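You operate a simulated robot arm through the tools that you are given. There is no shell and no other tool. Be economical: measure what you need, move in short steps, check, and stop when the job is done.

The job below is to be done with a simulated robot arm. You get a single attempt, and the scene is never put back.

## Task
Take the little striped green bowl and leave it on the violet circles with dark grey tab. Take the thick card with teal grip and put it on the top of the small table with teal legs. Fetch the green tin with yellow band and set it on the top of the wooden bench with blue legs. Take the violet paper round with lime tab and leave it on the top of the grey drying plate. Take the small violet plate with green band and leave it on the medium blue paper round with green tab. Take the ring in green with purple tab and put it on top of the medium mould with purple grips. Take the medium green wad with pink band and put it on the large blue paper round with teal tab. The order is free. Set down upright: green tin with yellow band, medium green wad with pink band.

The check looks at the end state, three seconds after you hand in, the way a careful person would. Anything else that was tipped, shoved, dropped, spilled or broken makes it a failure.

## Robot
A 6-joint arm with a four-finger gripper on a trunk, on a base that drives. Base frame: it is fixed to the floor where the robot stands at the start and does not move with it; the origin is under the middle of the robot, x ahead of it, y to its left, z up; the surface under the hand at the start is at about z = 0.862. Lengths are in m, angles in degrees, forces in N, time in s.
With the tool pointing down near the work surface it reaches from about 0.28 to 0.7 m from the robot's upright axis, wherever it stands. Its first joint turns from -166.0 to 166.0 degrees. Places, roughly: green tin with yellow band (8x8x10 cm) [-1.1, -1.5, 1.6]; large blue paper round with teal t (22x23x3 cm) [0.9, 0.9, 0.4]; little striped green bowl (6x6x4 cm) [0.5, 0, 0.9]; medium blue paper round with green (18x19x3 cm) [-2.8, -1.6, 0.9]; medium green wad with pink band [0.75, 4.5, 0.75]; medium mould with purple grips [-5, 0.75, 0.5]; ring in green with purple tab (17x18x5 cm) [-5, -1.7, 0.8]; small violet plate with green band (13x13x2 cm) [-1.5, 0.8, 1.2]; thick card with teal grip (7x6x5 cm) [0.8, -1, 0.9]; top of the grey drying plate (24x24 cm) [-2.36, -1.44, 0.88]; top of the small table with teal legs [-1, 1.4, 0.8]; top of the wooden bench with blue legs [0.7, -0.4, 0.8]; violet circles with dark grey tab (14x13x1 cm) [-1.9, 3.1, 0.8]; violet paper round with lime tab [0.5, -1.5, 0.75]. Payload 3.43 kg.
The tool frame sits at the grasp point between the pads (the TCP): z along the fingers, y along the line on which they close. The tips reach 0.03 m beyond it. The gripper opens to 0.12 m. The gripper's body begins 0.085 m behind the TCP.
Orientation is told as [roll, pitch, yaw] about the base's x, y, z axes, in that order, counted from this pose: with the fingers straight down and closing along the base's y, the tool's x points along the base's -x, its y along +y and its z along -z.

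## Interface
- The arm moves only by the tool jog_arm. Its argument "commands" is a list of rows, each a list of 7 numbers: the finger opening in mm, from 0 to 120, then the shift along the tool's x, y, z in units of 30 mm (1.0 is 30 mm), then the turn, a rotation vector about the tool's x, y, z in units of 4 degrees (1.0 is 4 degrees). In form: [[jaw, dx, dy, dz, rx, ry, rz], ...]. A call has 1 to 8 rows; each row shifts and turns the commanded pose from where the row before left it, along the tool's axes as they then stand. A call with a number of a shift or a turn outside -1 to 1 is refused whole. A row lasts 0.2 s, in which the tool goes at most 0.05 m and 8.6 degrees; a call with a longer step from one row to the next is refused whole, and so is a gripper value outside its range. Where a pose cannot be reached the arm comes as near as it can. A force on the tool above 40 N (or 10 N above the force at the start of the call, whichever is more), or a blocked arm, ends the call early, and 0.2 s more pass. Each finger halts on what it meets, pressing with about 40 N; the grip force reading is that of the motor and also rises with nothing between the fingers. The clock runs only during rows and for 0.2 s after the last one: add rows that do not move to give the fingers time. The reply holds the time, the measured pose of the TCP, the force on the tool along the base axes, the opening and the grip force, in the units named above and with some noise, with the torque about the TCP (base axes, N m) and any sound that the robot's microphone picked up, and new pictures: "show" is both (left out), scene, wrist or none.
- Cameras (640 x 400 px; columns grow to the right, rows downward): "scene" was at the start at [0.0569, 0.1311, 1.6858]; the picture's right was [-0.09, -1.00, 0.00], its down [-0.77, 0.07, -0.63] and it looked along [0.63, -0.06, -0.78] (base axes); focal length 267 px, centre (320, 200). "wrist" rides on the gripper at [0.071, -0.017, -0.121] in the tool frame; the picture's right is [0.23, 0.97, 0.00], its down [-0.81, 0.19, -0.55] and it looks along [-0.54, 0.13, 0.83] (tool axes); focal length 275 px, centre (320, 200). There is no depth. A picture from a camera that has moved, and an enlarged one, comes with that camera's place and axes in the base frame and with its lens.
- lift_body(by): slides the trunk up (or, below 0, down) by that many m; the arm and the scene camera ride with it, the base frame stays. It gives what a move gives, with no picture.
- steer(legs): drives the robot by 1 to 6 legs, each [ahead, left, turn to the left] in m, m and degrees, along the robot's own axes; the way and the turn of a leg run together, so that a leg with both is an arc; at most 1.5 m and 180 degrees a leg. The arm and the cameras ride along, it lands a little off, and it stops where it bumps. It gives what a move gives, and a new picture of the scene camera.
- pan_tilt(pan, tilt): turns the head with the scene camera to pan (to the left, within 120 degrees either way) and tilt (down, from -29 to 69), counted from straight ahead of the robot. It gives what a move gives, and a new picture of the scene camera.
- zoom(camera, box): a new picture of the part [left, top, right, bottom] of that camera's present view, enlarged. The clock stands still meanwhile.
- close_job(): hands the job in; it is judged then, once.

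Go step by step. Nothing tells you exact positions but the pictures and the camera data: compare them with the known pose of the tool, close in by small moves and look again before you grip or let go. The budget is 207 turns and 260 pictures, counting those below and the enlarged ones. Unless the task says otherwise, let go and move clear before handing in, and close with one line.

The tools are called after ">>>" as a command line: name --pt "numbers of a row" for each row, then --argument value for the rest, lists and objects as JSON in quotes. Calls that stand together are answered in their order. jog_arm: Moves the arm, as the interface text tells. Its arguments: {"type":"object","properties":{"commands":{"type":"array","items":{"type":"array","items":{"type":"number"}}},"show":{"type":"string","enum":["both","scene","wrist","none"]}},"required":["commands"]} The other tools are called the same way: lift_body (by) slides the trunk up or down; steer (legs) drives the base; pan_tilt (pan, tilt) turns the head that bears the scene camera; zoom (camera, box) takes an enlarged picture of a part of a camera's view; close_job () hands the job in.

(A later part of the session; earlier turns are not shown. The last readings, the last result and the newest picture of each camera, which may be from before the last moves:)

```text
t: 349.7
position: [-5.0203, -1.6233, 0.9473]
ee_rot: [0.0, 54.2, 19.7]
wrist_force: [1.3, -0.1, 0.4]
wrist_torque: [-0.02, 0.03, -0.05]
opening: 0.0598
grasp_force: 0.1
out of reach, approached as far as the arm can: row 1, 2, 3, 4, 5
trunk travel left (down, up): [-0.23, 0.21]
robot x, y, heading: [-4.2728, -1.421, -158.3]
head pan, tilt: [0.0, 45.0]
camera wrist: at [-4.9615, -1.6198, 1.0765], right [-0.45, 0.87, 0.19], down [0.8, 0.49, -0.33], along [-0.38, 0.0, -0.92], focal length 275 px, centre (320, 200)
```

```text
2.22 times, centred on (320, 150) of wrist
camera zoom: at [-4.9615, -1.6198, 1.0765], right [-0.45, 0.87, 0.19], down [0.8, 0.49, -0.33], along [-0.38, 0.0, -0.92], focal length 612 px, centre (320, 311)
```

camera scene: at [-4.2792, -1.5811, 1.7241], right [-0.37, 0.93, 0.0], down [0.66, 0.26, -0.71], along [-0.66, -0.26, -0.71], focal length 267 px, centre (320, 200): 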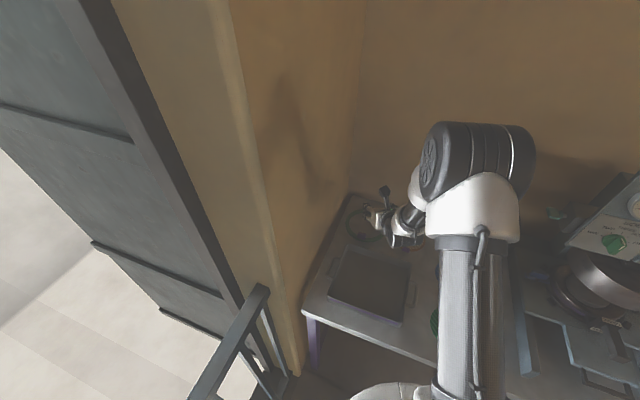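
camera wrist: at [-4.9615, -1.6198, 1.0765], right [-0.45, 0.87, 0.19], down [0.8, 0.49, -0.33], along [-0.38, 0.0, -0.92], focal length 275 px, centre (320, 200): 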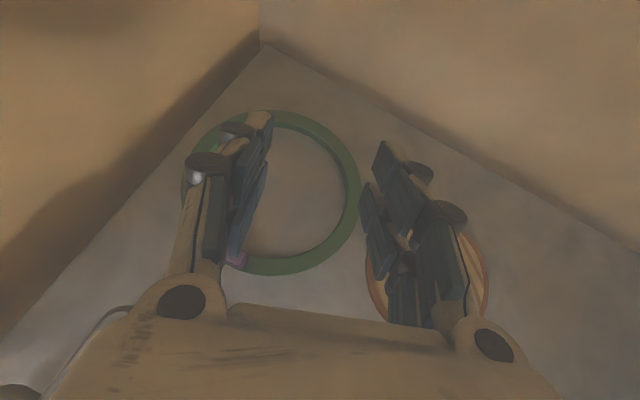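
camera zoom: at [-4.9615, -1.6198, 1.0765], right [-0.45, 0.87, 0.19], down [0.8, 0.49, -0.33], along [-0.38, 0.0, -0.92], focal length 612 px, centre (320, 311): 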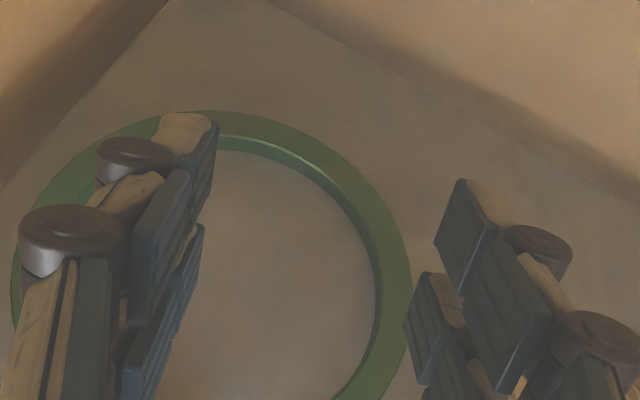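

Orientation is now good, but the arm is near its singularity, so I'll do the remaining positioning with the base (2 cm back, 5.6 cm left) and the trunk.

>>> steer --legs '[[-0.022, 0.056, 0]]'

>>> lift_body --by -0.06

>>> zoom --camera "wrist" --box '[160, 60, 480, 260]'

```text
t: 350.7
position: [-4.9801, -1.6677, 0.9492]
ee_rot: [0.2, 54.2, 19.8]
wrist_force: [0.0, -0.4, 0.4]
wrist_torque: [0.02, 0.01, -0.04]
opening: 0.06
grasp_force: 0.0
trunk travel left (down, up): [-0.23, 0.21]
robot x, y, heading: [-4.2344, -1.469, -158.5]
head pan, tilt: [0.0, 45.0]
camera scene: at [-4.2381, -1.6251, 1.724], right [-0.36, 0.93, 0.0], down [0.66, 0.26, -0.71], along [-0.66, -0.26, -0.71], focal length 267 px, centre (320, 200)
```

scene: 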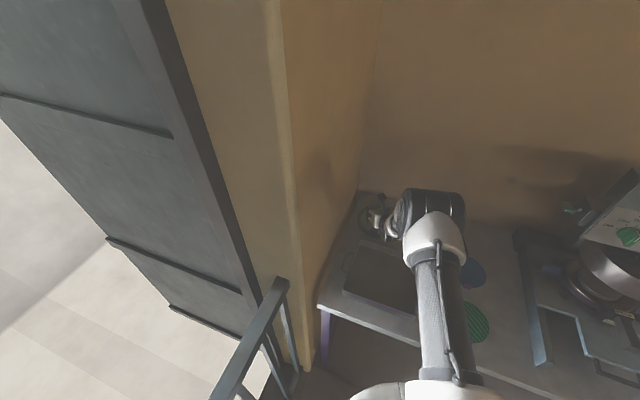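

```text
t: 351.7
position: [-4.9808, -1.6652, 0.8885]
ee_rot: [0.0, 54.3, 19.6]
wrist_force: [-0.1, -0.1, -0.9]
wrist_torque: [0.02, 0.0, -0.01]
opening: 0.06
grasp_force: 0.2
trunk travel left (down, up): [-0.17, 0.27]
robot x, y, heading: [-4.2368, -1.468, -158.6]
head pan, tilt: [0.0, 45.0]
```

```text
2.00 times, centred on (320, 160) of wrist
camera zoom: at [-4.9215, -1.6621, 1.017], right [-0.45, 0.87, 0.19], down [0.81, 0.49, -0.33], along [-0.38, 0.0, -0.92], focal length 551 px, centre (320, 280)
```

zoom: 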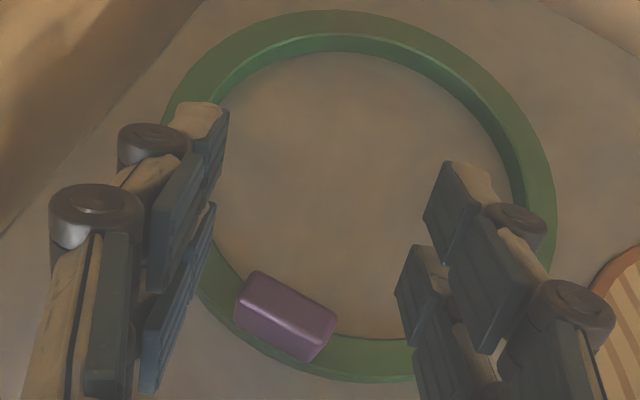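

The TCP is right above the tab. Lowering 45 mm more and backing 8 mm.

>>> steer --legs '[[-0.008, -0.002, 0]]'

>>> lift_body --by -0.04

>>> zoom --camera "wrist" --box '[160, 60, 480, 260]'

```text
t: 352.4
position: [-4.9738, -1.6611, 0.889]
ee_rot: [0.0, 54.3, 19.5]
wrist_force: [-0.1, 0.2, 0.1]
wrist_torque: [0.0, 0.01, 0.03]
opening: 0.0601
grasp_force: 0.0
trunk travel left (down, up): [-0.17, 0.27]
robot x, y, heading: [-4.2289, -1.4675, -158.6]
head pan, tilt: [0.0, 45.0]
camera scene: at [-4.2317, -1.6186, 1.6642], right [-0.36, 0.93, 0.0], down [0.66, 0.26, -0.71], along [-0.66, -0.26, -0.71], focal length 267 px, centre (320, 200)
```

scene: 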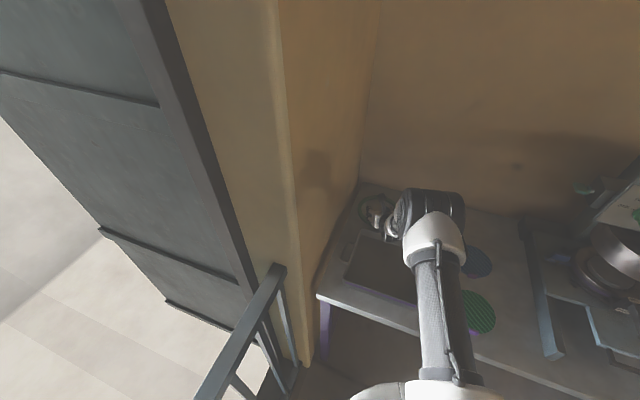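

```text
t: 353.3
position: [-4.9743, -1.6607, 0.8474]
ee_rot: [0.1, 54.1, 19.6]
wrist_force: [-0.5, 0.6, -0.8]
wrist_torque: [0.02, -0.03, 0.03]
opening: 0.06
grasp_force: 0.1
trunk travel left (down, up): [-0.13, 0.31]
robot x, y, heading: [-4.2291, -1.4659, -158.5]
head pan, tilt: [0.0, 45.0]
```

```text
2.00 times, centred on (320, 160) of wrist
camera zoom: at [-4.915, -1.6572, 0.9765], right [-0.45, 0.87, 0.19], down [0.81, 0.49, -0.33], along [-0.38, 0.0, -0.92], focal length 551 px, centre (320, 280)
```

zoom: 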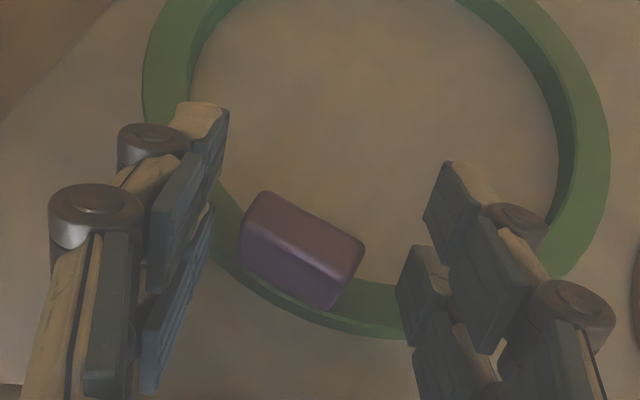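

>>> lift_body --by -0.015

>>> zoom --camera "wrist" --box '[160, 60, 480, 260]'

```text
t: 353.9
position: [-4.9768, -1.6597, 0.8448]
ee_rot: [0.2, 55.5, 19.9]
wrist_force: [-1.2, 3.3, 38.1]
wrist_torque: [1.38, 0.84, -0.11]
opening: 0.0675
grasp_force: 5.6
trunk travel left (down, up): [-0.115, 0.325]
robot x, y, heading: [-4.2247, -1.4641, -158.7]
head pan, tilt: [0.0, 45.0]
```

```text
2.00 times, centred on (320, 160) of wrist
camera zoom: at [-4.9157, -1.6565, 0.9718], right [-0.45, 0.87, 0.19], down [0.8, 0.49, -0.35], along [-0.4, -0.01, -0.92], focal length 551 px, centre (320, 280)
```

zoom: 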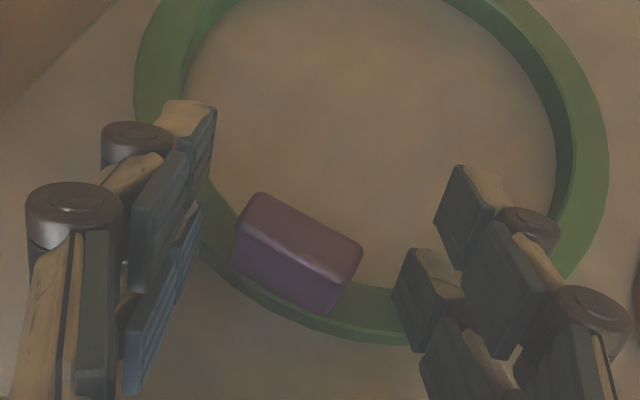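

The tips touched the ring's top (38 N). Raising 5 mm and closing on the tab.

>>> lift_body --by 0.019

>>> jog_arm --pt "20 0 0 0 0 0 0" --pt "20 0 0 0 0 0 0" --pt "20 0 0 0 0 0 0" --pt "20 0 0 0 0 0 0" --pt "20 0 0 0 0 0 0" --show "wrist"

```text
t: 354.6
position: [-4.9714, -1.6596, 0.848]
ee_rot: [0.1, 53.7, 19.5]
wrist_force: [-0.5, 0.2, -0.1]
wrist_torque: [0.01, 0.01, -0.01]
opening: 0.0599
grasp_force: 0.0
trunk travel left (down, up): [-0.134, 0.306]
robot x, y, heading: [-4.2282, -1.4634, -158.4]
head pan, tilt: [0.0, 45.0]
```

```text
t: 355.8
position: [-4.9739, -1.6602, 0.8522]
ee_rot: [0.0, 54.1, 19.6]
wrist_force: [-0.6, 0.4, -0.6]
wrist_torque: [0.0, -0.15, 0.01]
opening: 0.0352
grasp_force: 39.7
trunk travel left (down, up): [-0.134, 0.306]
robot x, y, heading: [-4.2291, -1.4639, -158.7]
head pan, tilt: [0.0, 45.0]
camera wrist: at [-4.9149, -1.6572, 0.9803], right [-0.45, 0.87, 0.19], down [0.81, 0.49, -0.33], along [-0.38, 0.0, -0.92], focal length 275 px, centre (320, 200)
```

wrist: 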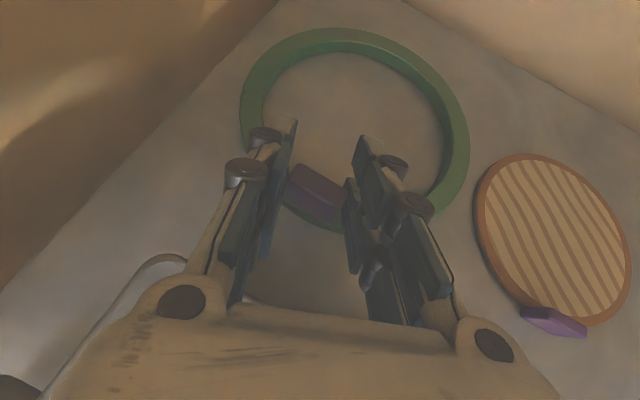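

Gripped at 35 mm. Lifting 6 cm to verify.

>>> lift_body --by 0.08

>>> jog_arm --pt "20 0 0 0 0 0 0" --show "both"

```text
t: 356.9
position: [-4.9725, -1.6592, 0.9317]
ee_rot: [0.2, 54.1, 19.7]
wrist_force: [0.3, 0.9, -1.9]
wrist_torque: [0.02, -0.12, -0.02]
opening: 0.0349
grasp_force: 40.1
trunk travel left (down, up): [-0.214, 0.226]
robot x, y, heading: [-4.2277, -1.4653, -158.9]
head pan, tilt: [0.0, 45.0]
```

```text
t: 357.3
position: [-4.974, -1.6619, 0.9318]
ee_rot: [0.2, 54.0, 19.5]
wrist_force: [0.1, 0.4, -1.6]
wrist_torque: [0.01, -0.09, -0.02]
opening: 0.0352
grasp_force: 40.1
trunk travel left (down, up): [-0.214, 0.226]
robot x, y, heading: [-4.2283, -1.464, -158.4]
head pan, tilt: [0.0, 45.0]
camera scene: at [-4.2328, -1.6192, 1.708], right [-0.36, 0.93, 0.0], down [0.66, 0.26, -0.71], along [-0.66, -0.26, -0.71], focal length 267 px, centre (320, 200)
camera wrist: at [-4.9149, -1.6572, 1.0602], right [-0.45, 0.87, 0.19], down [0.81, 0.49, -0.33], along [-0.38, 0.0, -0.92], focal length 275 px, centre (320, 200)
```

scene: 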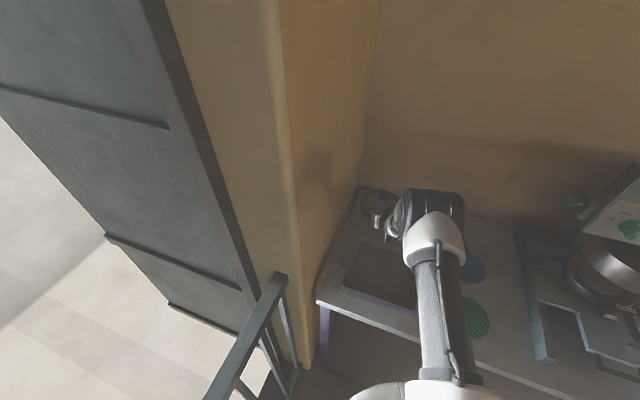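
wrist: 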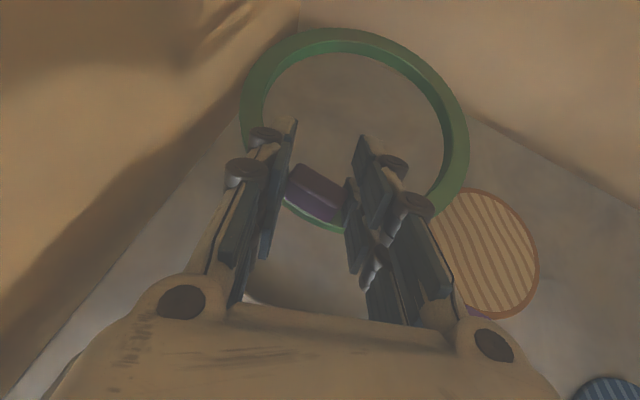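

The ring is held level; its centre is ~7 cm ahead and 2.6 cm right of the TCP. Raising, backing out, and driving over to face the mould shelf.

>>> lift_body --by 0.1

>>> steer --legs '[[-0.5, 0, 0], [0, 0, -21.4], [0, -1.0, 0], [0, -0.9, 0]]'

>>> jog_arm --pt "20 0 0 0 0 0 0" --show "wrist"

```text
t: 358.6
position: [-4.9732, -1.6607, 1.0316]
ee_rot: [0.1, 54.1, 19.6]
wrist_force: [-0.4, -1.2, -1.5]
wrist_torque: [-0.01, -0.13, -0.01]
opening: 0.0349
grasp_force: 39.4
trunk travel left (down, up): [-0.314, 0.126]
robot x, y, heading: [-4.2271, -1.4619, -158.7]
head pan, tilt: [0.0, 45.0]
```

```text
t: 371.9
position: [-4.5642, 0.6844, 1.0324]
ee_rot: [0.2, 54.2, -0.1]
wrist_force: [-0.9, -0.2, -1.1]
wrist_torque: [-0.08, -0.11, 0.03]
opening: 0.0351
grasp_force: 40.2
trunk travel left (down, up): [-0.314, 0.126]
robot x, y, heading: [-3.7993, 0.6144, -178.4]
head pan, tilt: [0.0, 45.0]
camera scene: at [-3.8523, 0.4728, 1.8081], right [-0.03, 1.0, 0.0], down [0.71, 0.02, -0.71], along [-0.71, -0.02, -0.71], focal length 267 px, centre (320, 200)
```

scene: 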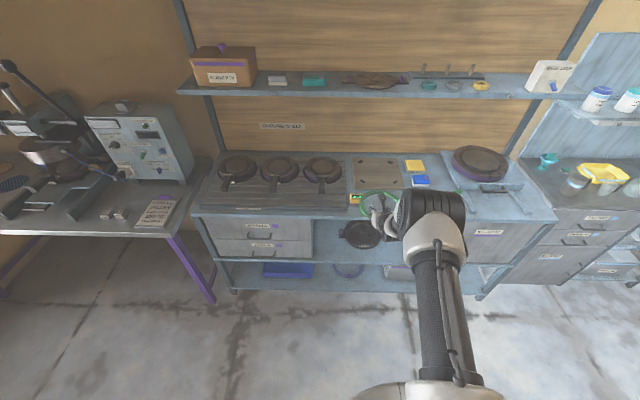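

```text
t: 372.2
position: [-4.5633, 0.6854, 1.03]
ee_rot: [0.2, 54.1, -0.2]
wrist_force: [0.0, 0.3, -0.8]
wrist_torque: [-0.03, -0.11, -0.03]
opening: 0.0351
grasp_force: 40.0
trunk travel left (down, up): [-0.314, 0.126]
robot x, y, heading: [-3.7978, 0.6155, -178.5]
head pan, tilt: [0.0, 45.0]
camera wrist: at [-4.5076, 0.6678, 1.16], right [-0.13, 0.97, 0.19], down [0.92, 0.19, -0.33], along [-0.36, 0.13, -0.92], focal length 275 px, centre (320, 200)
```

wrist: 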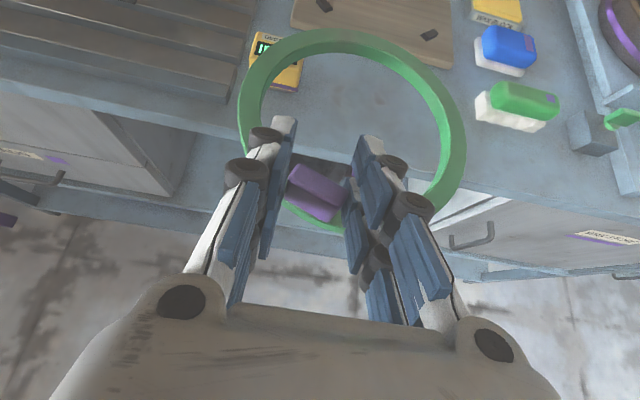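

Ring secure. Backing 0.3 m, lowering the trunk fully, and measuring the mould and counter.

>>> steer --legs '[[-0.3, 0, -1.5]]'

>>> zoom --camera "scene" --box '[270, 130, 450, 260]'

>>> lift_body --by -0.31

>>> zoom --camera "scene" --box '[270, 60, 450, 200]'

>>> zoom --camera "wrist" --box '[0, 0, 640, 400]'

```text
t: 374.3
position: [-4.2625, 0.7085, 1.0315]
ee_rot: [0.1, 54.2, -1.7]
wrist_force: [-0.2, 0.2, -1.7]
wrist_torque: [-0.06, -0.09, -0.02]
opening: 0.035
grasp_force: 39.5
trunk travel left (down, up): [-0.314, 0.126]
robot x, y, heading: [-3.4983, 0.6188, -179.8]
head pan, tilt: [0.0, 45.0]
camera scene: at [-3.5544, 0.4782, 1.8081], right [0.0, 1.0, 0.0], down [0.71, 0.0, -0.71], along [-0.71, 0.0, -0.71], focal length 267 px, centre (320, 200)
```

scene: 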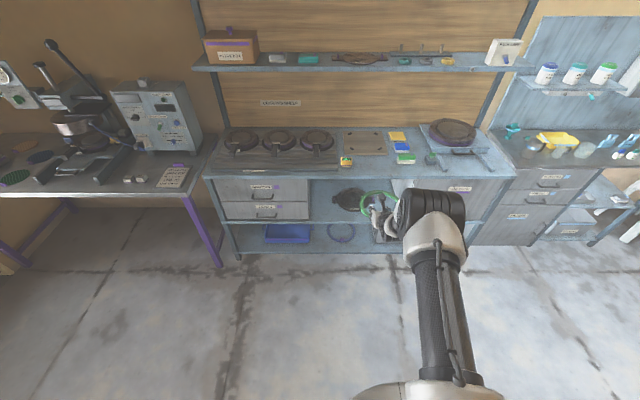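

```text
3.08 times, centred on (360, 195) of scene
camera zoom: at [-3.5544, 0.4782, 1.8081], right [0.0, 1.0, 0.0], down [0.71, 0.0, -0.71], along [-0.71, 0.0, -0.71], focal length 823 px, centre (197, 215)
```

zoom: 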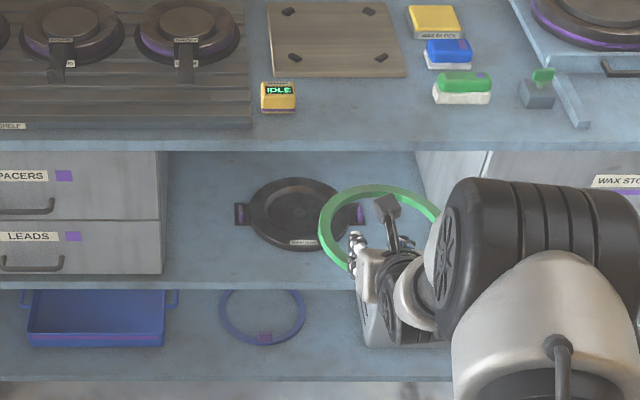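

```text
t: 377.4
position: [-4.2629, 0.7078, 0.7218]
ee_rot: [0.1, 54.2, -1.5]
wrist_force: [-0.2, -0.5, -1.7]
wrist_torque: [0.01, -0.11, -0.01]
opening: 0.035
grasp_force: 40.4
trunk travel left (down, up): [-0.004, 0.436]
robot x, y, heading: [-3.4963, 0.619, -179.9]
head pan, tilt: [0.0, 45.0]
```

```text
2.86 times, centred on (360, 130) of scene
camera zoom: at [-3.5554, 0.4782, 1.4982], right [0.0, 1.0, 0.0], down [0.71, 0.0, -0.71], along [-0.71, 0.0, -0.71], focal length 764 px, centre (206, 400)
```

zoom: 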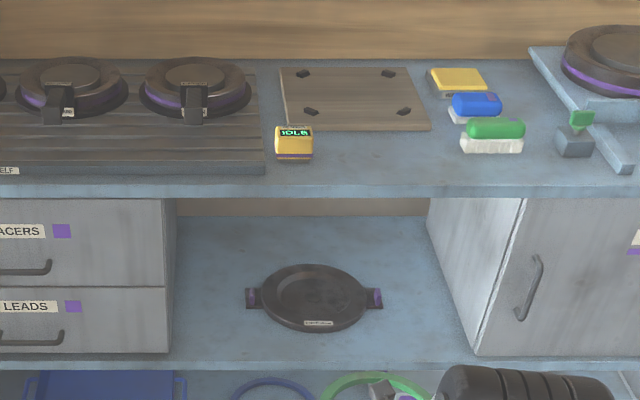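

```text
1.00 times, centred on (320, 200) of wrist (not enlarged: the box is as wide or as high as the picture)
camera zoom: at [-4.2059, 0.6901, 0.8505], right [-0.11, 0.98, 0.19], down [0.93, 0.16, -0.33], along [-0.36, 0.14, -0.92], focal length 275 px, centre (320, 200)
```

zoom: 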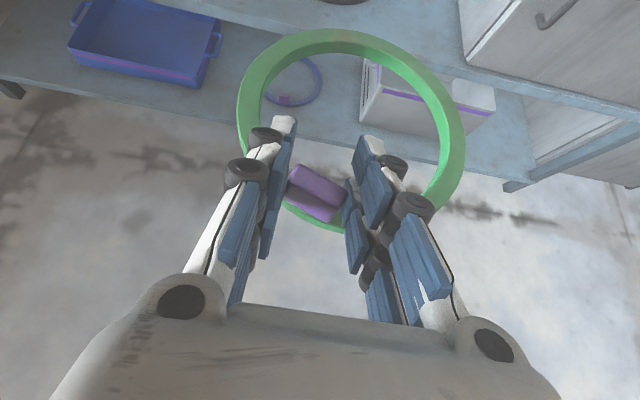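

Measured: mould centre (-4.879, 0.71), top ≈ 0.50; counter underside ≈ 0.86 with its edge at x ≈ -4.66. Lowering the hand 10 cm in front of the counter.

>>> jog_arm --pt "20 -0.67 0 0.49 0 0 0" --pt "20 -0.67 0 0.49 0 0 0" --pt "20 -0.67 0 0.49 0 0 0" --pt "20 -0.67 0 0.49 0 0 0" --pt "20 0 0 0 0 0 0" --show "wrist"

```text
t: 378.6
position: [-4.262, 0.7076, 0.6204]
ee_rot: [0.0, 54.2, -1.8]
wrist_force: [0.0, -0.5, -1.7]
wrist_torque: [-0.04, -0.1, 0.05]
opening: 0.0352
grasp_force: 40.1
trunk travel left (down, up): [-0.004, 0.436]
robot x, y, heading: [-3.4947, 0.6197, -179.7]
head pan, tilt: [0.0, 45.0]
camera wrist: at [-4.2068, 0.6903, 0.7483], right [-0.11, 0.98, 0.19], down [0.93, 0.16, -0.33], along [-0.36, 0.14, -0.92], focal length 275 px, centre (320, 200)
```

wrist: 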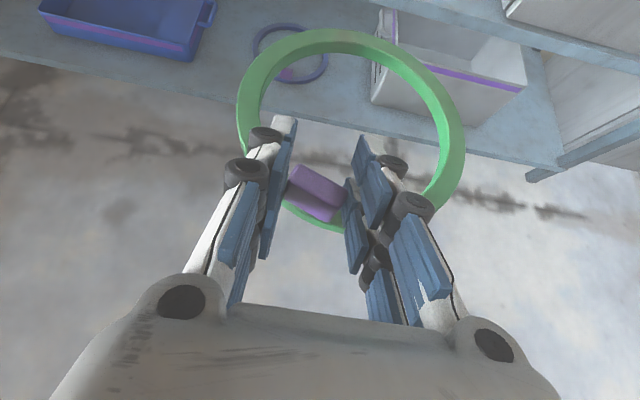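

Clean motion. Driving in 0.42 m with a 26 mm leftward correction.

>>> steer --legs '[[0.42, 0.026, 0]]'

>>> jog_arm --pt "20 0 0 0 0 0 0" --show "wrist"

>>> zoom --camera "scene" --box '[270, 150, 470, 300]'

```text
t: 381.2
position: [-4.6815, 0.6837, 0.6197]
ee_rot: [0.0, 54.1, -1.9]
wrist_force: [0.0, 0.3, -2.0]
wrist_torque: [-0.03, -0.13, -0.01]
opening: 0.0351
grasp_force: 40.7
trunk travel left (down, up): [-0.004, 0.436]
robot x, y, heading: [-3.9175, 0.5949, 180.0]
head pan, tilt: [0.0, 45.0]
camera scene: at [-3.976, 0.4521, 1.4981], right [0.0, 1.0, 0.0], down [0.71, 0.0, -0.71], along [-0.71, 0.0, -0.71], focal length 267 px, centre (320, 200)
```

scene: 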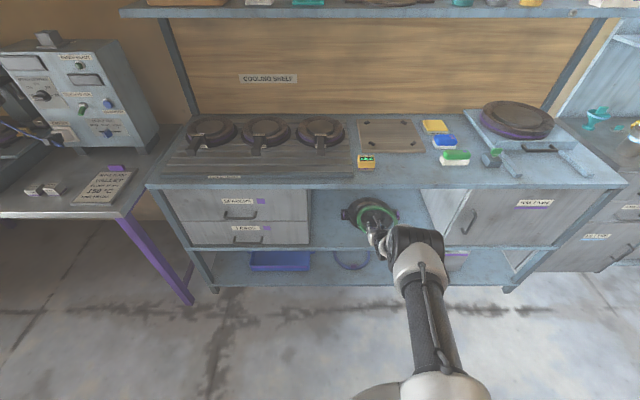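

```text
t: 381.6
position: [-4.6823, 0.6842, 0.6195]
ee_rot: [0.1, 54.1, -1.9]
wrist_force: [-0.4, 0.4, -1.5]
wrist_torque: [-0.05, -0.07, 0.01]
opening: 0.0349
grasp_force: 40.1
trunk travel left (down, up): [-0.004, 0.436]
robot x, y, heading: [-3.9152, 0.5908, 179.8]
head pan, tilt: [0.0, 45.0]
camera wrist: at [-4.6261, 0.6665, 0.748], right [-0.1, 0.98, 0.19], down [0.93, 0.16, -0.33], along [-0.35, 0.14, -0.92], focal length 275 px, centre (320, 200)
```

wrist: 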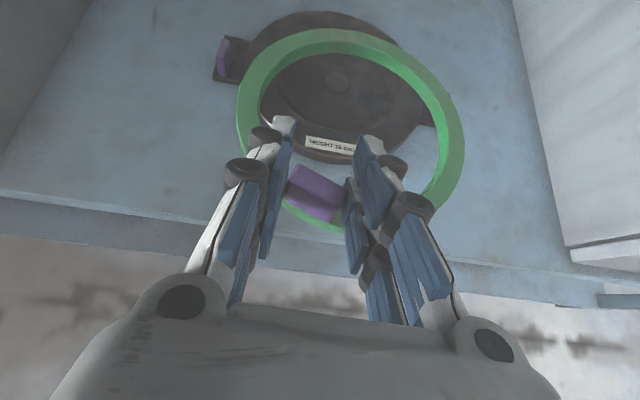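

```text
2.67 times, centred on (370, 225) of scene
camera zoom: at [-3.9758, 0.4521, 1.4981], right [0.0, 1.0, 0.0], down [0.71, 0.0, -0.71], along [-0.71, 0.0, -0.71], focal length 713 px, centre (187, 133)
```

zoom: 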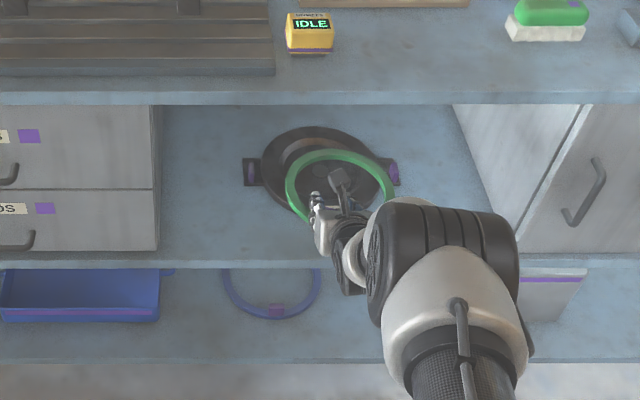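

Mould centre refined to (-4.868, 0.709). Driving 0.116 m further so that the ring is above it.

>>> steer --legs '[[0.116, 0.003, 0]]'

>>> jog_arm --pt "20 -0.27 0 0.19 0 0 0" --pt "20 -0.27 0 0.19 0 0 0" --pt "20 0 0 0 0 0 0" --show "wrist"

>>> zoom --camera "scene" --box '[300, 170, 440, 280]'

```text
t: 382.8
position: [-4.7982, 0.6792, 0.6192]
ee_rot: [0.1, 54.0, -1.7]
wrist_force: [-0.4, -0.3, -2.1]
wrist_torque: [-0.04, -0.11, 0.0]
opening: 0.035
grasp_force: 40.5
trunk travel left (down, up): [-0.004, 0.436]
robot x, y, heading: [-4.0327, 0.5911, -180.0]
head pan, tilt: [0.0, 45.0]
camera scene: at [-4.0913, 0.4488, 1.498], right [0.0, 1.0, 0.0], down [0.71, 0.0, -0.71], along [-0.71, 0.0, -0.71], focal length 267 px, centre (320, 200)
```

scene: 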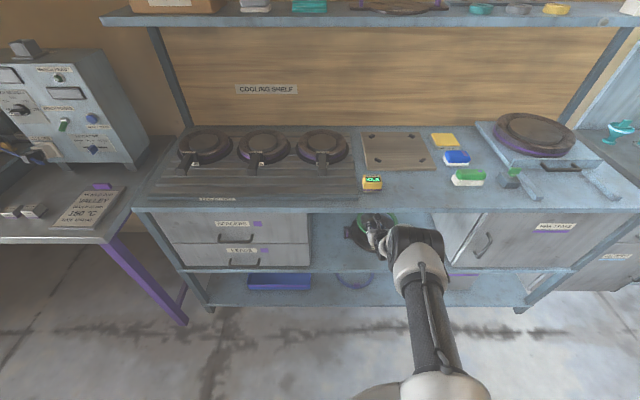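

```text
t: 383.6
position: [-4.7976, 0.6773, 0.6007]
ee_rot: [0.1, 54.1, -1.6]
wrist_force: [0.2, 0.2, -1.4]
wrist_torque: [-0.02, -0.08, -0.01]
opening: 0.035
grasp_force: 39.8
trunk travel left (down, up): [-0.004, 0.436]
robot x, y, heading: [-4.0296, 0.589, -179.8]
head pan, tilt: [0.0, 45.0]
camera wrist: at [-4.7419, 0.6603, 0.729], right [-0.11, 0.98, 0.19], down [0.93, 0.16, -0.33], along [-0.36, 0.14, -0.92], focal length 275 px, centre (320, 200)
```

wrist: 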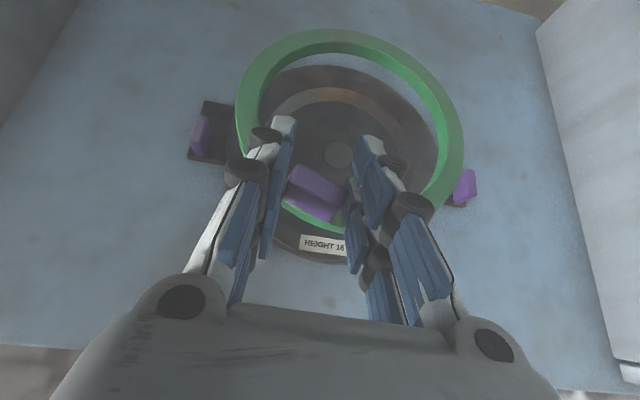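

```text
3.64 times, centred on (370, 225) of scene
camera zoom: at [-4.091, 0.4488, 1.4981], right [0.0, 1.0, 0.0], down [0.71, 0.0, -0.71], along [-0.71, 0.0, -0.71], focal length 972 px, centre (138, 109)
```

zoom: 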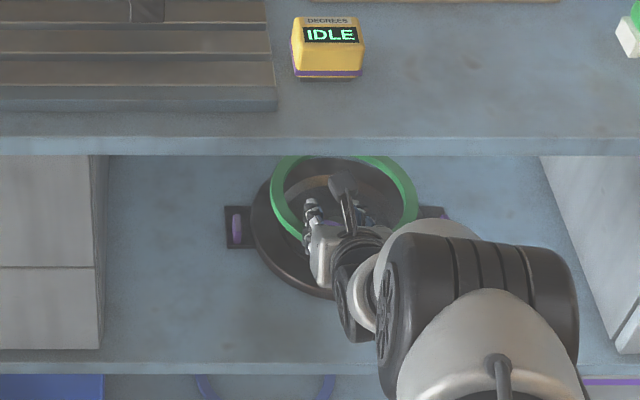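

>>> steer --legs '[[0.02, -0.005, 0]]'

>>> jog_arm --pt "20 -0.27 0 0.19 0 0 0" --pt "20 -0.27 0 0.19 0 0 0" --pt "20 -0.2 0 0.14 0 0 0" --pt "20 0 0 0 0 0 0" --show "wrist"

>>> zoom --camera "wrist" --box '[180, 10, 500, 260]'

```text
t: 384.4
position: [-4.8187, 0.6842, 0.6011]
ee_rot: [0.1, 54.1, -1.7]
wrist_force: [0.4, -0.4, -1.7]
wrist_torque: [-0.05, -0.12, 0.0]
opening: 0.0352
grasp_force: 40.5
trunk travel left (down, up): [-0.004, 0.436]
robot x, y, heading: [-4.0547, 0.593, -179.9]
head pan, tilt: [0.0, 45.0]
camera scene: at [-4.1117, 0.4539, 1.498], right [0.0, 1.0, 0.0], down [0.71, 0.0, -0.71], along [-0.71, 0.0, -0.71], focal length 267 px, centre (320, 200)
```

scene: 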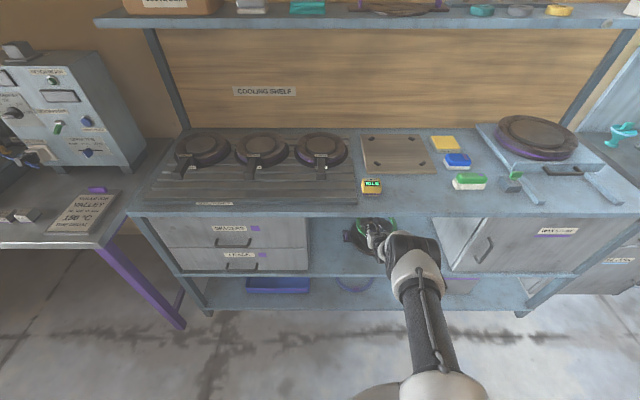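

```text
t: 385.4
position: [-4.8169, 0.6835, 0.5742]
ee_rot: [0.1, 54.1, -1.6]
wrist_force: [-0.3, 0.5, -1.0]
wrist_torque: [-0.04, -0.14, -0.02]
opening: 0.0349
grasp_force: 40.2
trunk travel left (down, up): [-0.004, 0.436]
robot x, y, heading: [-4.0474, 0.596, -179.9]
head pan, tilt: [0.0, 45.0]
camera wrist: at [-4.7614, 0.6652, 0.7016], right [-0.11, 0.98, 0.19], down [0.93, 0.16, -0.33], along [-0.36, 0.14, -0.92], focal length 275 px, centre (320, 200)
```

wrist: 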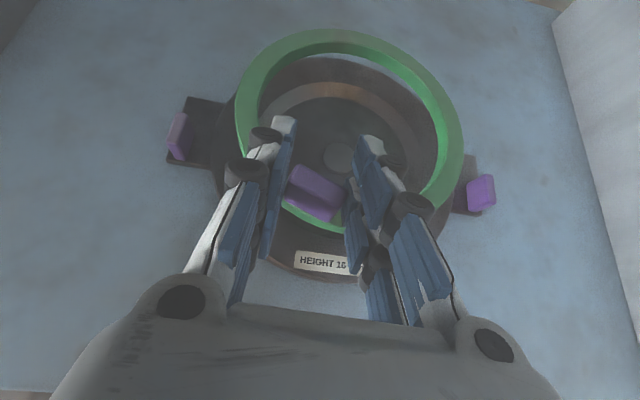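

```text
1.60 times, centred on (340, 135) of wrist
camera zoom: at [-4.7614, 0.6652, 0.7016], right [-0.11, 0.98, 0.19], down [0.93, 0.16, -0.33], along [-0.36, 0.14, -0.92], focal length 440 px, centre (288, 304)
```

zoom: 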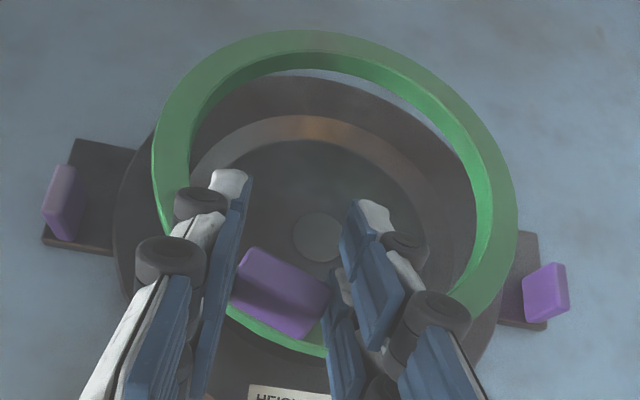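

The ring is aligned over the mould within ~5 mm. Lowering in 5 mm steps.

>>> jog_arm --pt "20 -0.135 0 0.098 0 0 0" --pt "20 -0.135 0 0.098 0 0 0" --pt "20 -0.135 0 0.098 0 0 0" --pt "20 -0.1 0 0.07 0 0 0" --pt "20 0 0 0 0 0 0" --show "wrist"

```text
t: 386.6
position: [-4.8181, 0.6822, 0.5531]
ee_rot: [0.1, 54.0, -1.5]
wrist_force: [0.5, -0.3, -1.3]
wrist_torque: [-0.05, -0.08, -0.06]
opening: 0.0347
grasp_force: 40.4
trunk travel left (down, up): [-0.004, 0.436]
robot x, y, heading: [-4.0505, 0.5932, -179.8]
head pan, tilt: [0.0, 45.0]
camera wrist: at [-4.7614, 0.6648, 0.6821], right [-0.11, 0.98, 0.19], down [0.93, 0.17, -0.33], along [-0.36, 0.14, -0.92], focal length 275 px, centre (320, 200)
```

wrist: 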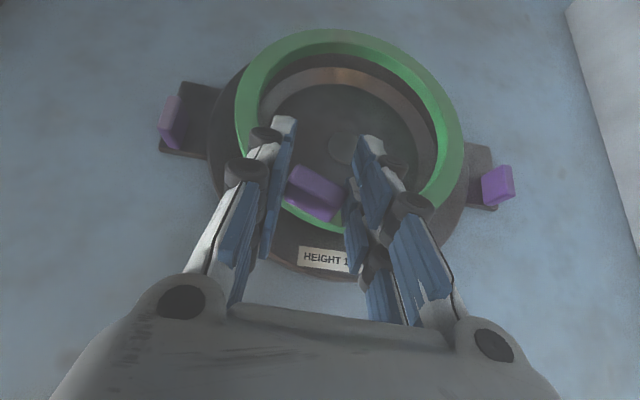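

>>> jog_arm --pt "20 -0.135 0 0.098 0 0 0" --pt "20 -0.1 0 0.07 0 0 0" --pt "20 -0.1 0 0.07 0 0 0" --pt "20 -0.1 0 0.07 0 0 0" --pt "20 0 0 0 0 0 0" --show "wrist"

```text
t: 387.8
position: [-4.8181, 0.684, 0.5394]
ee_rot: [0.2, 54.2, -1.5]
wrist_force: [-0.2, 0.2, 3.8]
wrist_torque: [0.49, 0.76, -0.07]
opening: 0.035
grasp_force: 39.9
trunk travel left (down, up): [-0.004, 0.436]
robot x, y, heading: [-4.0483, 0.5942, -180.0]
head pan, tilt: [0.0, 45.0]
camera wrist: at [-4.7619, 0.6656, 0.6682], right [-0.11, 0.98, 0.19], down [0.93, 0.17, -0.34], along [-0.36, 0.14, -0.92], focal length 275 px, centre (320, 200)
```

wrist: 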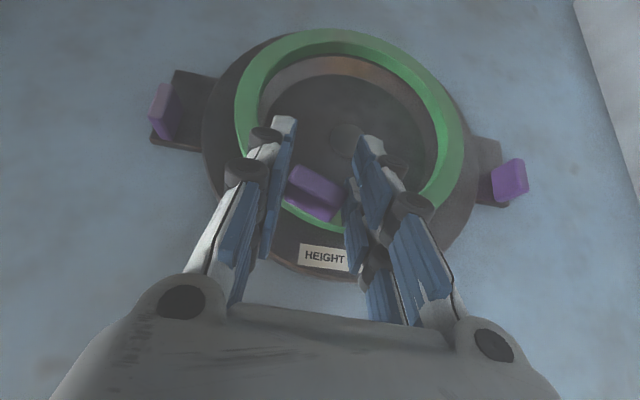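

Contact starts, but the ring sits ~15 mm too far in and ~8 mm right relative to the mould disc. Raising slightly, correcting with the base, then lowering again.

>>> jog_arm --pt "20 0.2 0 -0.14 0 0 0" --pt "20 0 0 0 0 0 0" --show "none"

>>> steer --legs '[[-0.015, 0.008, 0]]'

>>> jog_arm --pt "20 -0.135 0 0.098 0 0 0" --pt "20 -0.1 0 0.07 0 0 0" --pt "20 -0.1 0 0.07 0 0 0" --pt "20 0 0 0 0 0 0" --show "wrist"

```text
t: 388.4
position: [-4.8162, 0.682, 0.5462]
ee_rot: [0.0, 54.0, -1.5]
wrist_force: [0.3, -0.2, -1.6]
wrist_torque: [0.0, -0.13, 0.01]
opening: 0.0351
grasp_force: 40.0
trunk travel left (down, up): [-0.004, 0.436]
robot x, y, heading: [-4.0534, 0.5949, -179.9]
head pan, tilt: [0.0, 45.0]
```

```text
t: 389.2
position: [-4.8022, 0.6752, 0.545]
ee_rot: [0.1, 54.1, -1.7]
wrist_force: [0.2, 0.2, -0.7]
wrist_torque: [-0.04, -0.09, -0.02]
opening: 0.0349
grasp_force: 40.2
trunk travel left (down, up): [-0.004, 0.436]
robot x, y, heading: [-4.0409, 0.5919, -179.8]
head pan, tilt: [0.0, 45.0]
camera scene: at [-4.0965, 0.4459, 1.4981], right [0.0, 1.0, 0.0], down [0.71, 0.0, -0.71], along [-0.71, 0.0, -0.71], focal length 267 px, centre (320, 200)
```

scene: 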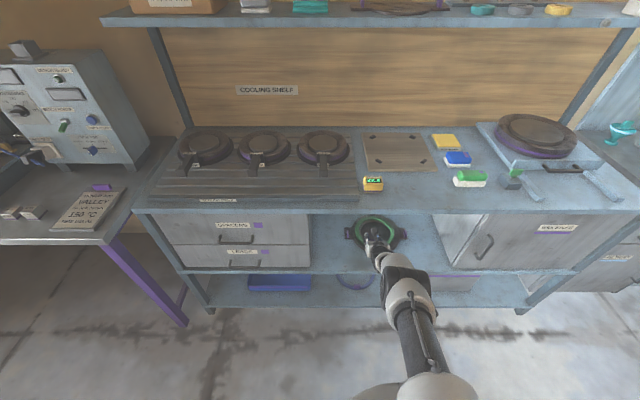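

```text
t: 390.2
position: [-4.8033, 0.6738, 0.5368]
ee_rot: [0.0, 54.6, -1.6]
wrist_force: [-0.4, -1.1, 19.8]
wrist_torque: [0.07, 0.0, -0.03]
opening: 0.0348
grasp_force: 39.7
trunk travel left (down, up): [-0.004, 0.436]
robot x, y, heading: [-4.0349, 0.5862, -180.0]
head pan, tilt: [0.0, 45.0]
camera wrist: at [-4.7467, 0.6569, 0.6657], right [-0.1, 0.98, 0.19], down [0.93, 0.17, -0.34], along [-0.36, 0.14, -0.92], focal length 275 px, centre (320, 200)
```

wrist: 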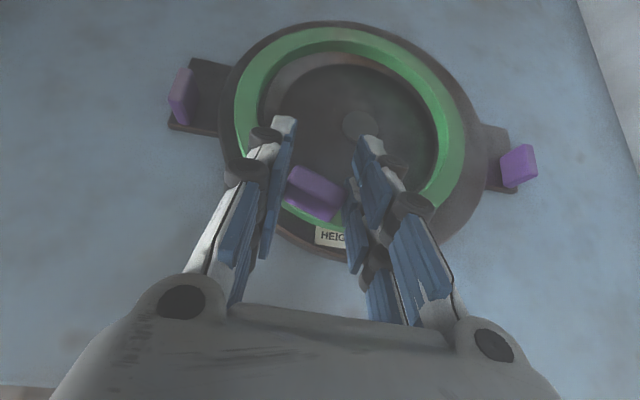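

The ring seats flat (20 N, no torque) and centred. Releasing, raising 3 cm and backing out.

>>> jog_arm --pt "36 0.05 0 -0.04 0 0 0" --pt "46 0 0 0 0 0 0" --pt "56 0 0 0 0 0 0" --pt "62 0 0 0 0 0 0" --pt "62 0 0 0 0 0 0" --pt "62 0.4 0 -0.29 0 0 0" --pt "62 0.5 0 -0.36 0 0 0" --pt "62 0 0 0 0 0 0" --show "wrist"

>>> steer --legs '[[-0.45, 0, 0]]'

>>> zoom --camera "scene" --box '[300, 150, 460, 260]'

```text
t: 392.0
position: [-4.7998, 0.6752, 0.5693]
ee_rot: [0.2, 54.1, -1.6]
wrist_force: [-0.1, 0.6, -0.6]
wrist_torque: [-0.03, 0.04, 0.01]
opening: 0.062
grasp_force: 0.0
trunk travel left (down, up): [-0.004, 0.436]
robot x, y, heading: [-4.0376, 0.5871, -179.7]
head pan, tilt: [0.0, 45.0]
camera wrist: at [-4.7451, 0.6574, 0.6973], right [-0.11, 0.98, 0.19], down [0.93, 0.16, -0.33], along [-0.36, 0.14, -0.92], focal length 275 px, centre (320, 200)
```

wrist: 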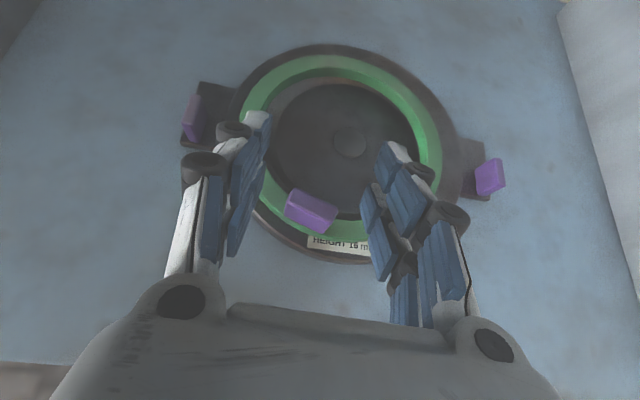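

```text
t: 394.6
position: [-4.3634, 0.6652, 0.5681]
ee_rot: [0.2, 54.1, -0.6]
wrist_force: [-0.4, -0.4, 0.0]
wrist_torque: [0.01, -0.03, 0.0]
opening: 0.062
grasp_force: 0.0
trunk travel left (down, up): [-0.004, 0.436]
robot x, y, heading: [-3.6007, 0.5944, -178.9]
head pan, tilt: [0.0, 45.0]
camera scene: at [-3.6557, 0.4499, 1.4981], right [-0.02, 1.0, 0.0], down [0.71, 0.01, -0.71], along [-0.71, -0.01, -0.71], focal length 267 px, centre (320, 200)
```

scene: 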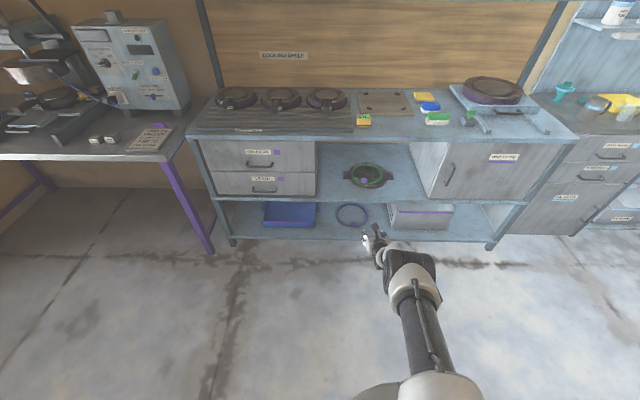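

```text
3.64 times, centred on (380, 205) of scene
camera zoom: at [-3.6557, 0.4499, 1.4981], right [-0.02, 1.0, 0.0], down [0.71, 0.01, -0.71], along [-0.71, -0.01, -0.71], focal length 972 px, centre (102, 182)
```

zoom: 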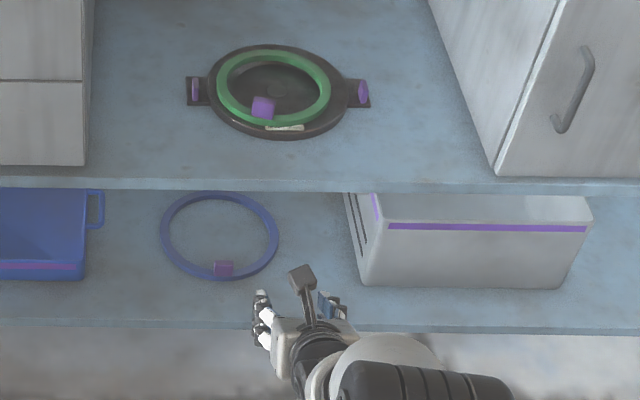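

The ring is properly on the mould. I have about 40 pictures left, so I'll be sparing. Next is the green tin on top of the yellow shelf: raising the trunk and arm with the same sideways-closing tilted grip.

>>> lift_body --by 0.43

>>> jog_arm --pt "95 0.61 0 -0.85 0 0 0" --pt "95 0.61 0 -0.85 0 0 0" --pt "95 0.61 0 -0.85 0 0 0" --pt "95 0.61 0 -0.85 0 0 0" --pt "95 0.61 0 -0.85 0 0 0" --pt "95 0.61 0 -0.85 0 0 0" --pt "95 0.61 0 -0.85 0 0 0" --pt "95 0.61 0 -0.85 0 0 0" --show "none"

>>> jog_arm --pt "95 0.81 0 -0.58 0 0.5 0" --pt "95 0.81 0 -0.58 0 0.5 0" --pt "95 0.81 0 -0.5 0 0.5 0" --pt "95 0.81 0 -0.5 0 0.5 0" --pt "95 0.85 0 -0.4 0 0.5 0" --pt "95 0.85 0 -0.4 0 0.5 0" --pt "95 0 0 0 0 0 0" --show "none"

```text
refused: 0.43 is not a number from -0.4 to 0.4
```

```text
t: 396.4
position: [-4.2953, 0.678, 0.8089]
ee_rot: [-0.9, 53.9, -1.1]
wrist_force: [0.0, -0.3, -0.3]
wrist_torque: [-0.02, -0.01, 0.02]
opening: 0.0954
grasp_force: 0.0
out of reach, approached as far as the arm can: row 3, 4, 5
trunk travel left (down, up): [-0.004, 0.436]
robot x, y, heading: [-3.5966, 0.5944, -178.9]
head pan, tilt: [0.0, 45.0]
```

```text
t: 398.0
position: [-4.2957, 0.6806, 0.9819]
ee_rot: [0.1, 66.1, -0.5]
wrist_force: [0.3, -0.2, -0.4]
wrist_torque: [-0.02, -0.02, 0.02]
opening: 0.0951
grasp_force: 0.1
trunk travel left (down, up): [-0.004, 0.436]
robot x, y, heading: [-3.599, 0.5934, -178.8]
head pan, tilt: [0.0, 45.0]
```

>>> lift_body --by 0.4

>>> jog_arm --pt "95 0.91 0 -0.5 0 0.4 0" --pt "95 0.91 0 -0.5 0 0.4 0" --pt "95 0.91 0 -0.5 0 0 0" --pt "95 0.91 0 -0.5 0 0 0" --pt "95 0.91 0 -0.5 0 0 0" --pt "95 0 0 0 0 0 0" --show "none"

>>> steer --legs '[[0, 0, 89], [0.95, 0, 0], [0, 1.25, 0], [0, 1.2, 0]]'

```text
t: 401.9
position: [-4.2951, 0.6801, 1.3821]
ee_rot: [0.1, 66.1, -0.4]
wrist_force: [-0.4, 0.7, 0.6]
wrist_torque: [0.02, -0.03, 0.0]
opening: 0.095
grasp_force: 0.1
trunk travel left (down, up): [-0.404, 0.036]
robot x, y, heading: [-3.6016, 0.5914, -178.7]
head pan, tilt: [0.0, 45.0]
```

```text
t: 403.3
position: [-4.2785, 0.6812, 1.536]
ee_rot: [0.0, 69.2, -0.6]
wrist_force: [1.0, 0.1, 0.0]
wrist_torque: [-0.04, 0.02, 0.0]
opening: 0.0952
grasp_force: 0.1
trunk travel left (down, up): [-0.404, 0.036]
robot x, y, heading: [-3.6, 0.5932, -178.8]
head pan, tilt: [0.0, 45.0]
```

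```text
t: 423.6
position: [-1.3029, -1.1111, 1.5357]
ee_rot: [0.1, 69.4, 86.8]
wrist_force: [0.7, -0.5, 1.0]
wrist_torque: [0.0, 0.0, 0.03]
opening: 0.0953
grasp_force: 0.0
trunk travel left (down, up): [-0.404, 0.036]
robot x, y, heading: [-1.1836, -0.4378, -91.2]
head pan, tilt: [0.0, 45.0]
camera scene: at [-1.042, -0.5042, 1.8981], right [-1.0, 0.03, 0.0], down [0.02, 0.71, -0.71], along [-0.02, -0.71, -0.71], focal length 267 px, centre (320, 200)
```

scene: 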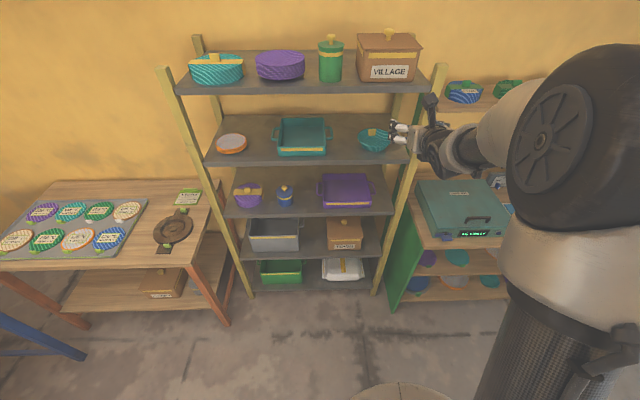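

The tin is at about (-1.107, -1.41), base z ≈ 1.545. Raising to mid-height and aligning in front of it.

>>> lift_body --by 0.034

>>> jog_arm --pt "96 0.5 0 -0.2 0 0 0" --pt "96 0 0 0 0 0 0" --show "none"

>>> steer --legs '[[0.12, 0.199, 0]]'

>>> zoom --camera "wrist" --box '[0, 0, 640, 400]'

```text
t: 424.4
position: [-1.3021, -1.1118, 1.5706]
ee_rot: [0.1, 69.4, 86.6]
wrist_force: [-0.1, 0.3, 0.4]
wrist_torque: [0.01, 0.01, -0.01]
opening: 0.0952
grasp_force: 0.1
trunk travel left (down, up): [-0.438, 0.002]
robot x, y, heading: [-1.1809, -0.4389, -91.5]
head pan, tilt: [0.0, 45.0]
```

```text
t: 425.0
position: [-1.3017, -1.1105, 1.587]
ee_rot: [0.0, 69.3, 86.7]
wrist_force: [-0.4, -0.5, 0.6]
wrist_torque: [-0.04, 0.0, 0.03]
opening: 0.0959
grasp_force: 0.0
trunk travel left (down, up): [-0.438, 0.002]
robot x, y, heading: [-1.1866, -0.4371, -91.5]
head pan, tilt: [0.0, 45.0]
```

```text
t: 426.7
position: [-1.1059, -1.2339, 1.5874]
ee_rot: [0.1, 69.3, 86.8]
wrist_force: [-0.2, -0.2, -0.3]
wrist_torque: [-0.04, 0.03, -0.02]
opening: 0.0962
grasp_force: 0.0
trunk travel left (down, up): [-0.438, 0.002]
robot x, y, heading: [-0.9835, -0.5599, -91.5]
head pan, tilt: [0.0, 45.0]
camera scene: at [-0.8461, -0.6274, 1.9321], right [-1.0, 0.03, 0.0], down [0.02, 0.71, -0.71], along [-0.02, -0.71, -0.71], focal length 267 px, centre (320, 200)
```

scene: 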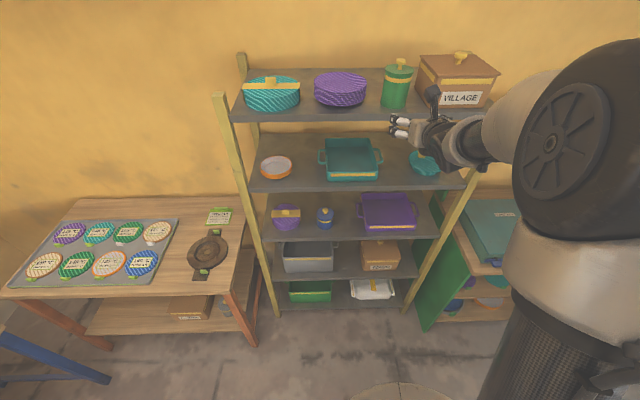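

```text
1.00 times, centred on (320, 200) of wrist (not enlarged: the box is as wide or as high as the picture)
camera zoom: at [-1.083, -1.1465, 1.6962], right [-0.98, -0.02, 0.22], down [-0.15, 0.81, -0.56], along [-0.16, -0.58, -0.8], focal length 275 px, centre (320, 200)
```

zoom: 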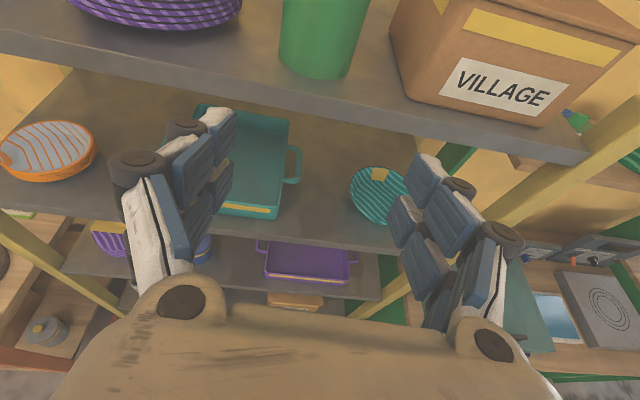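

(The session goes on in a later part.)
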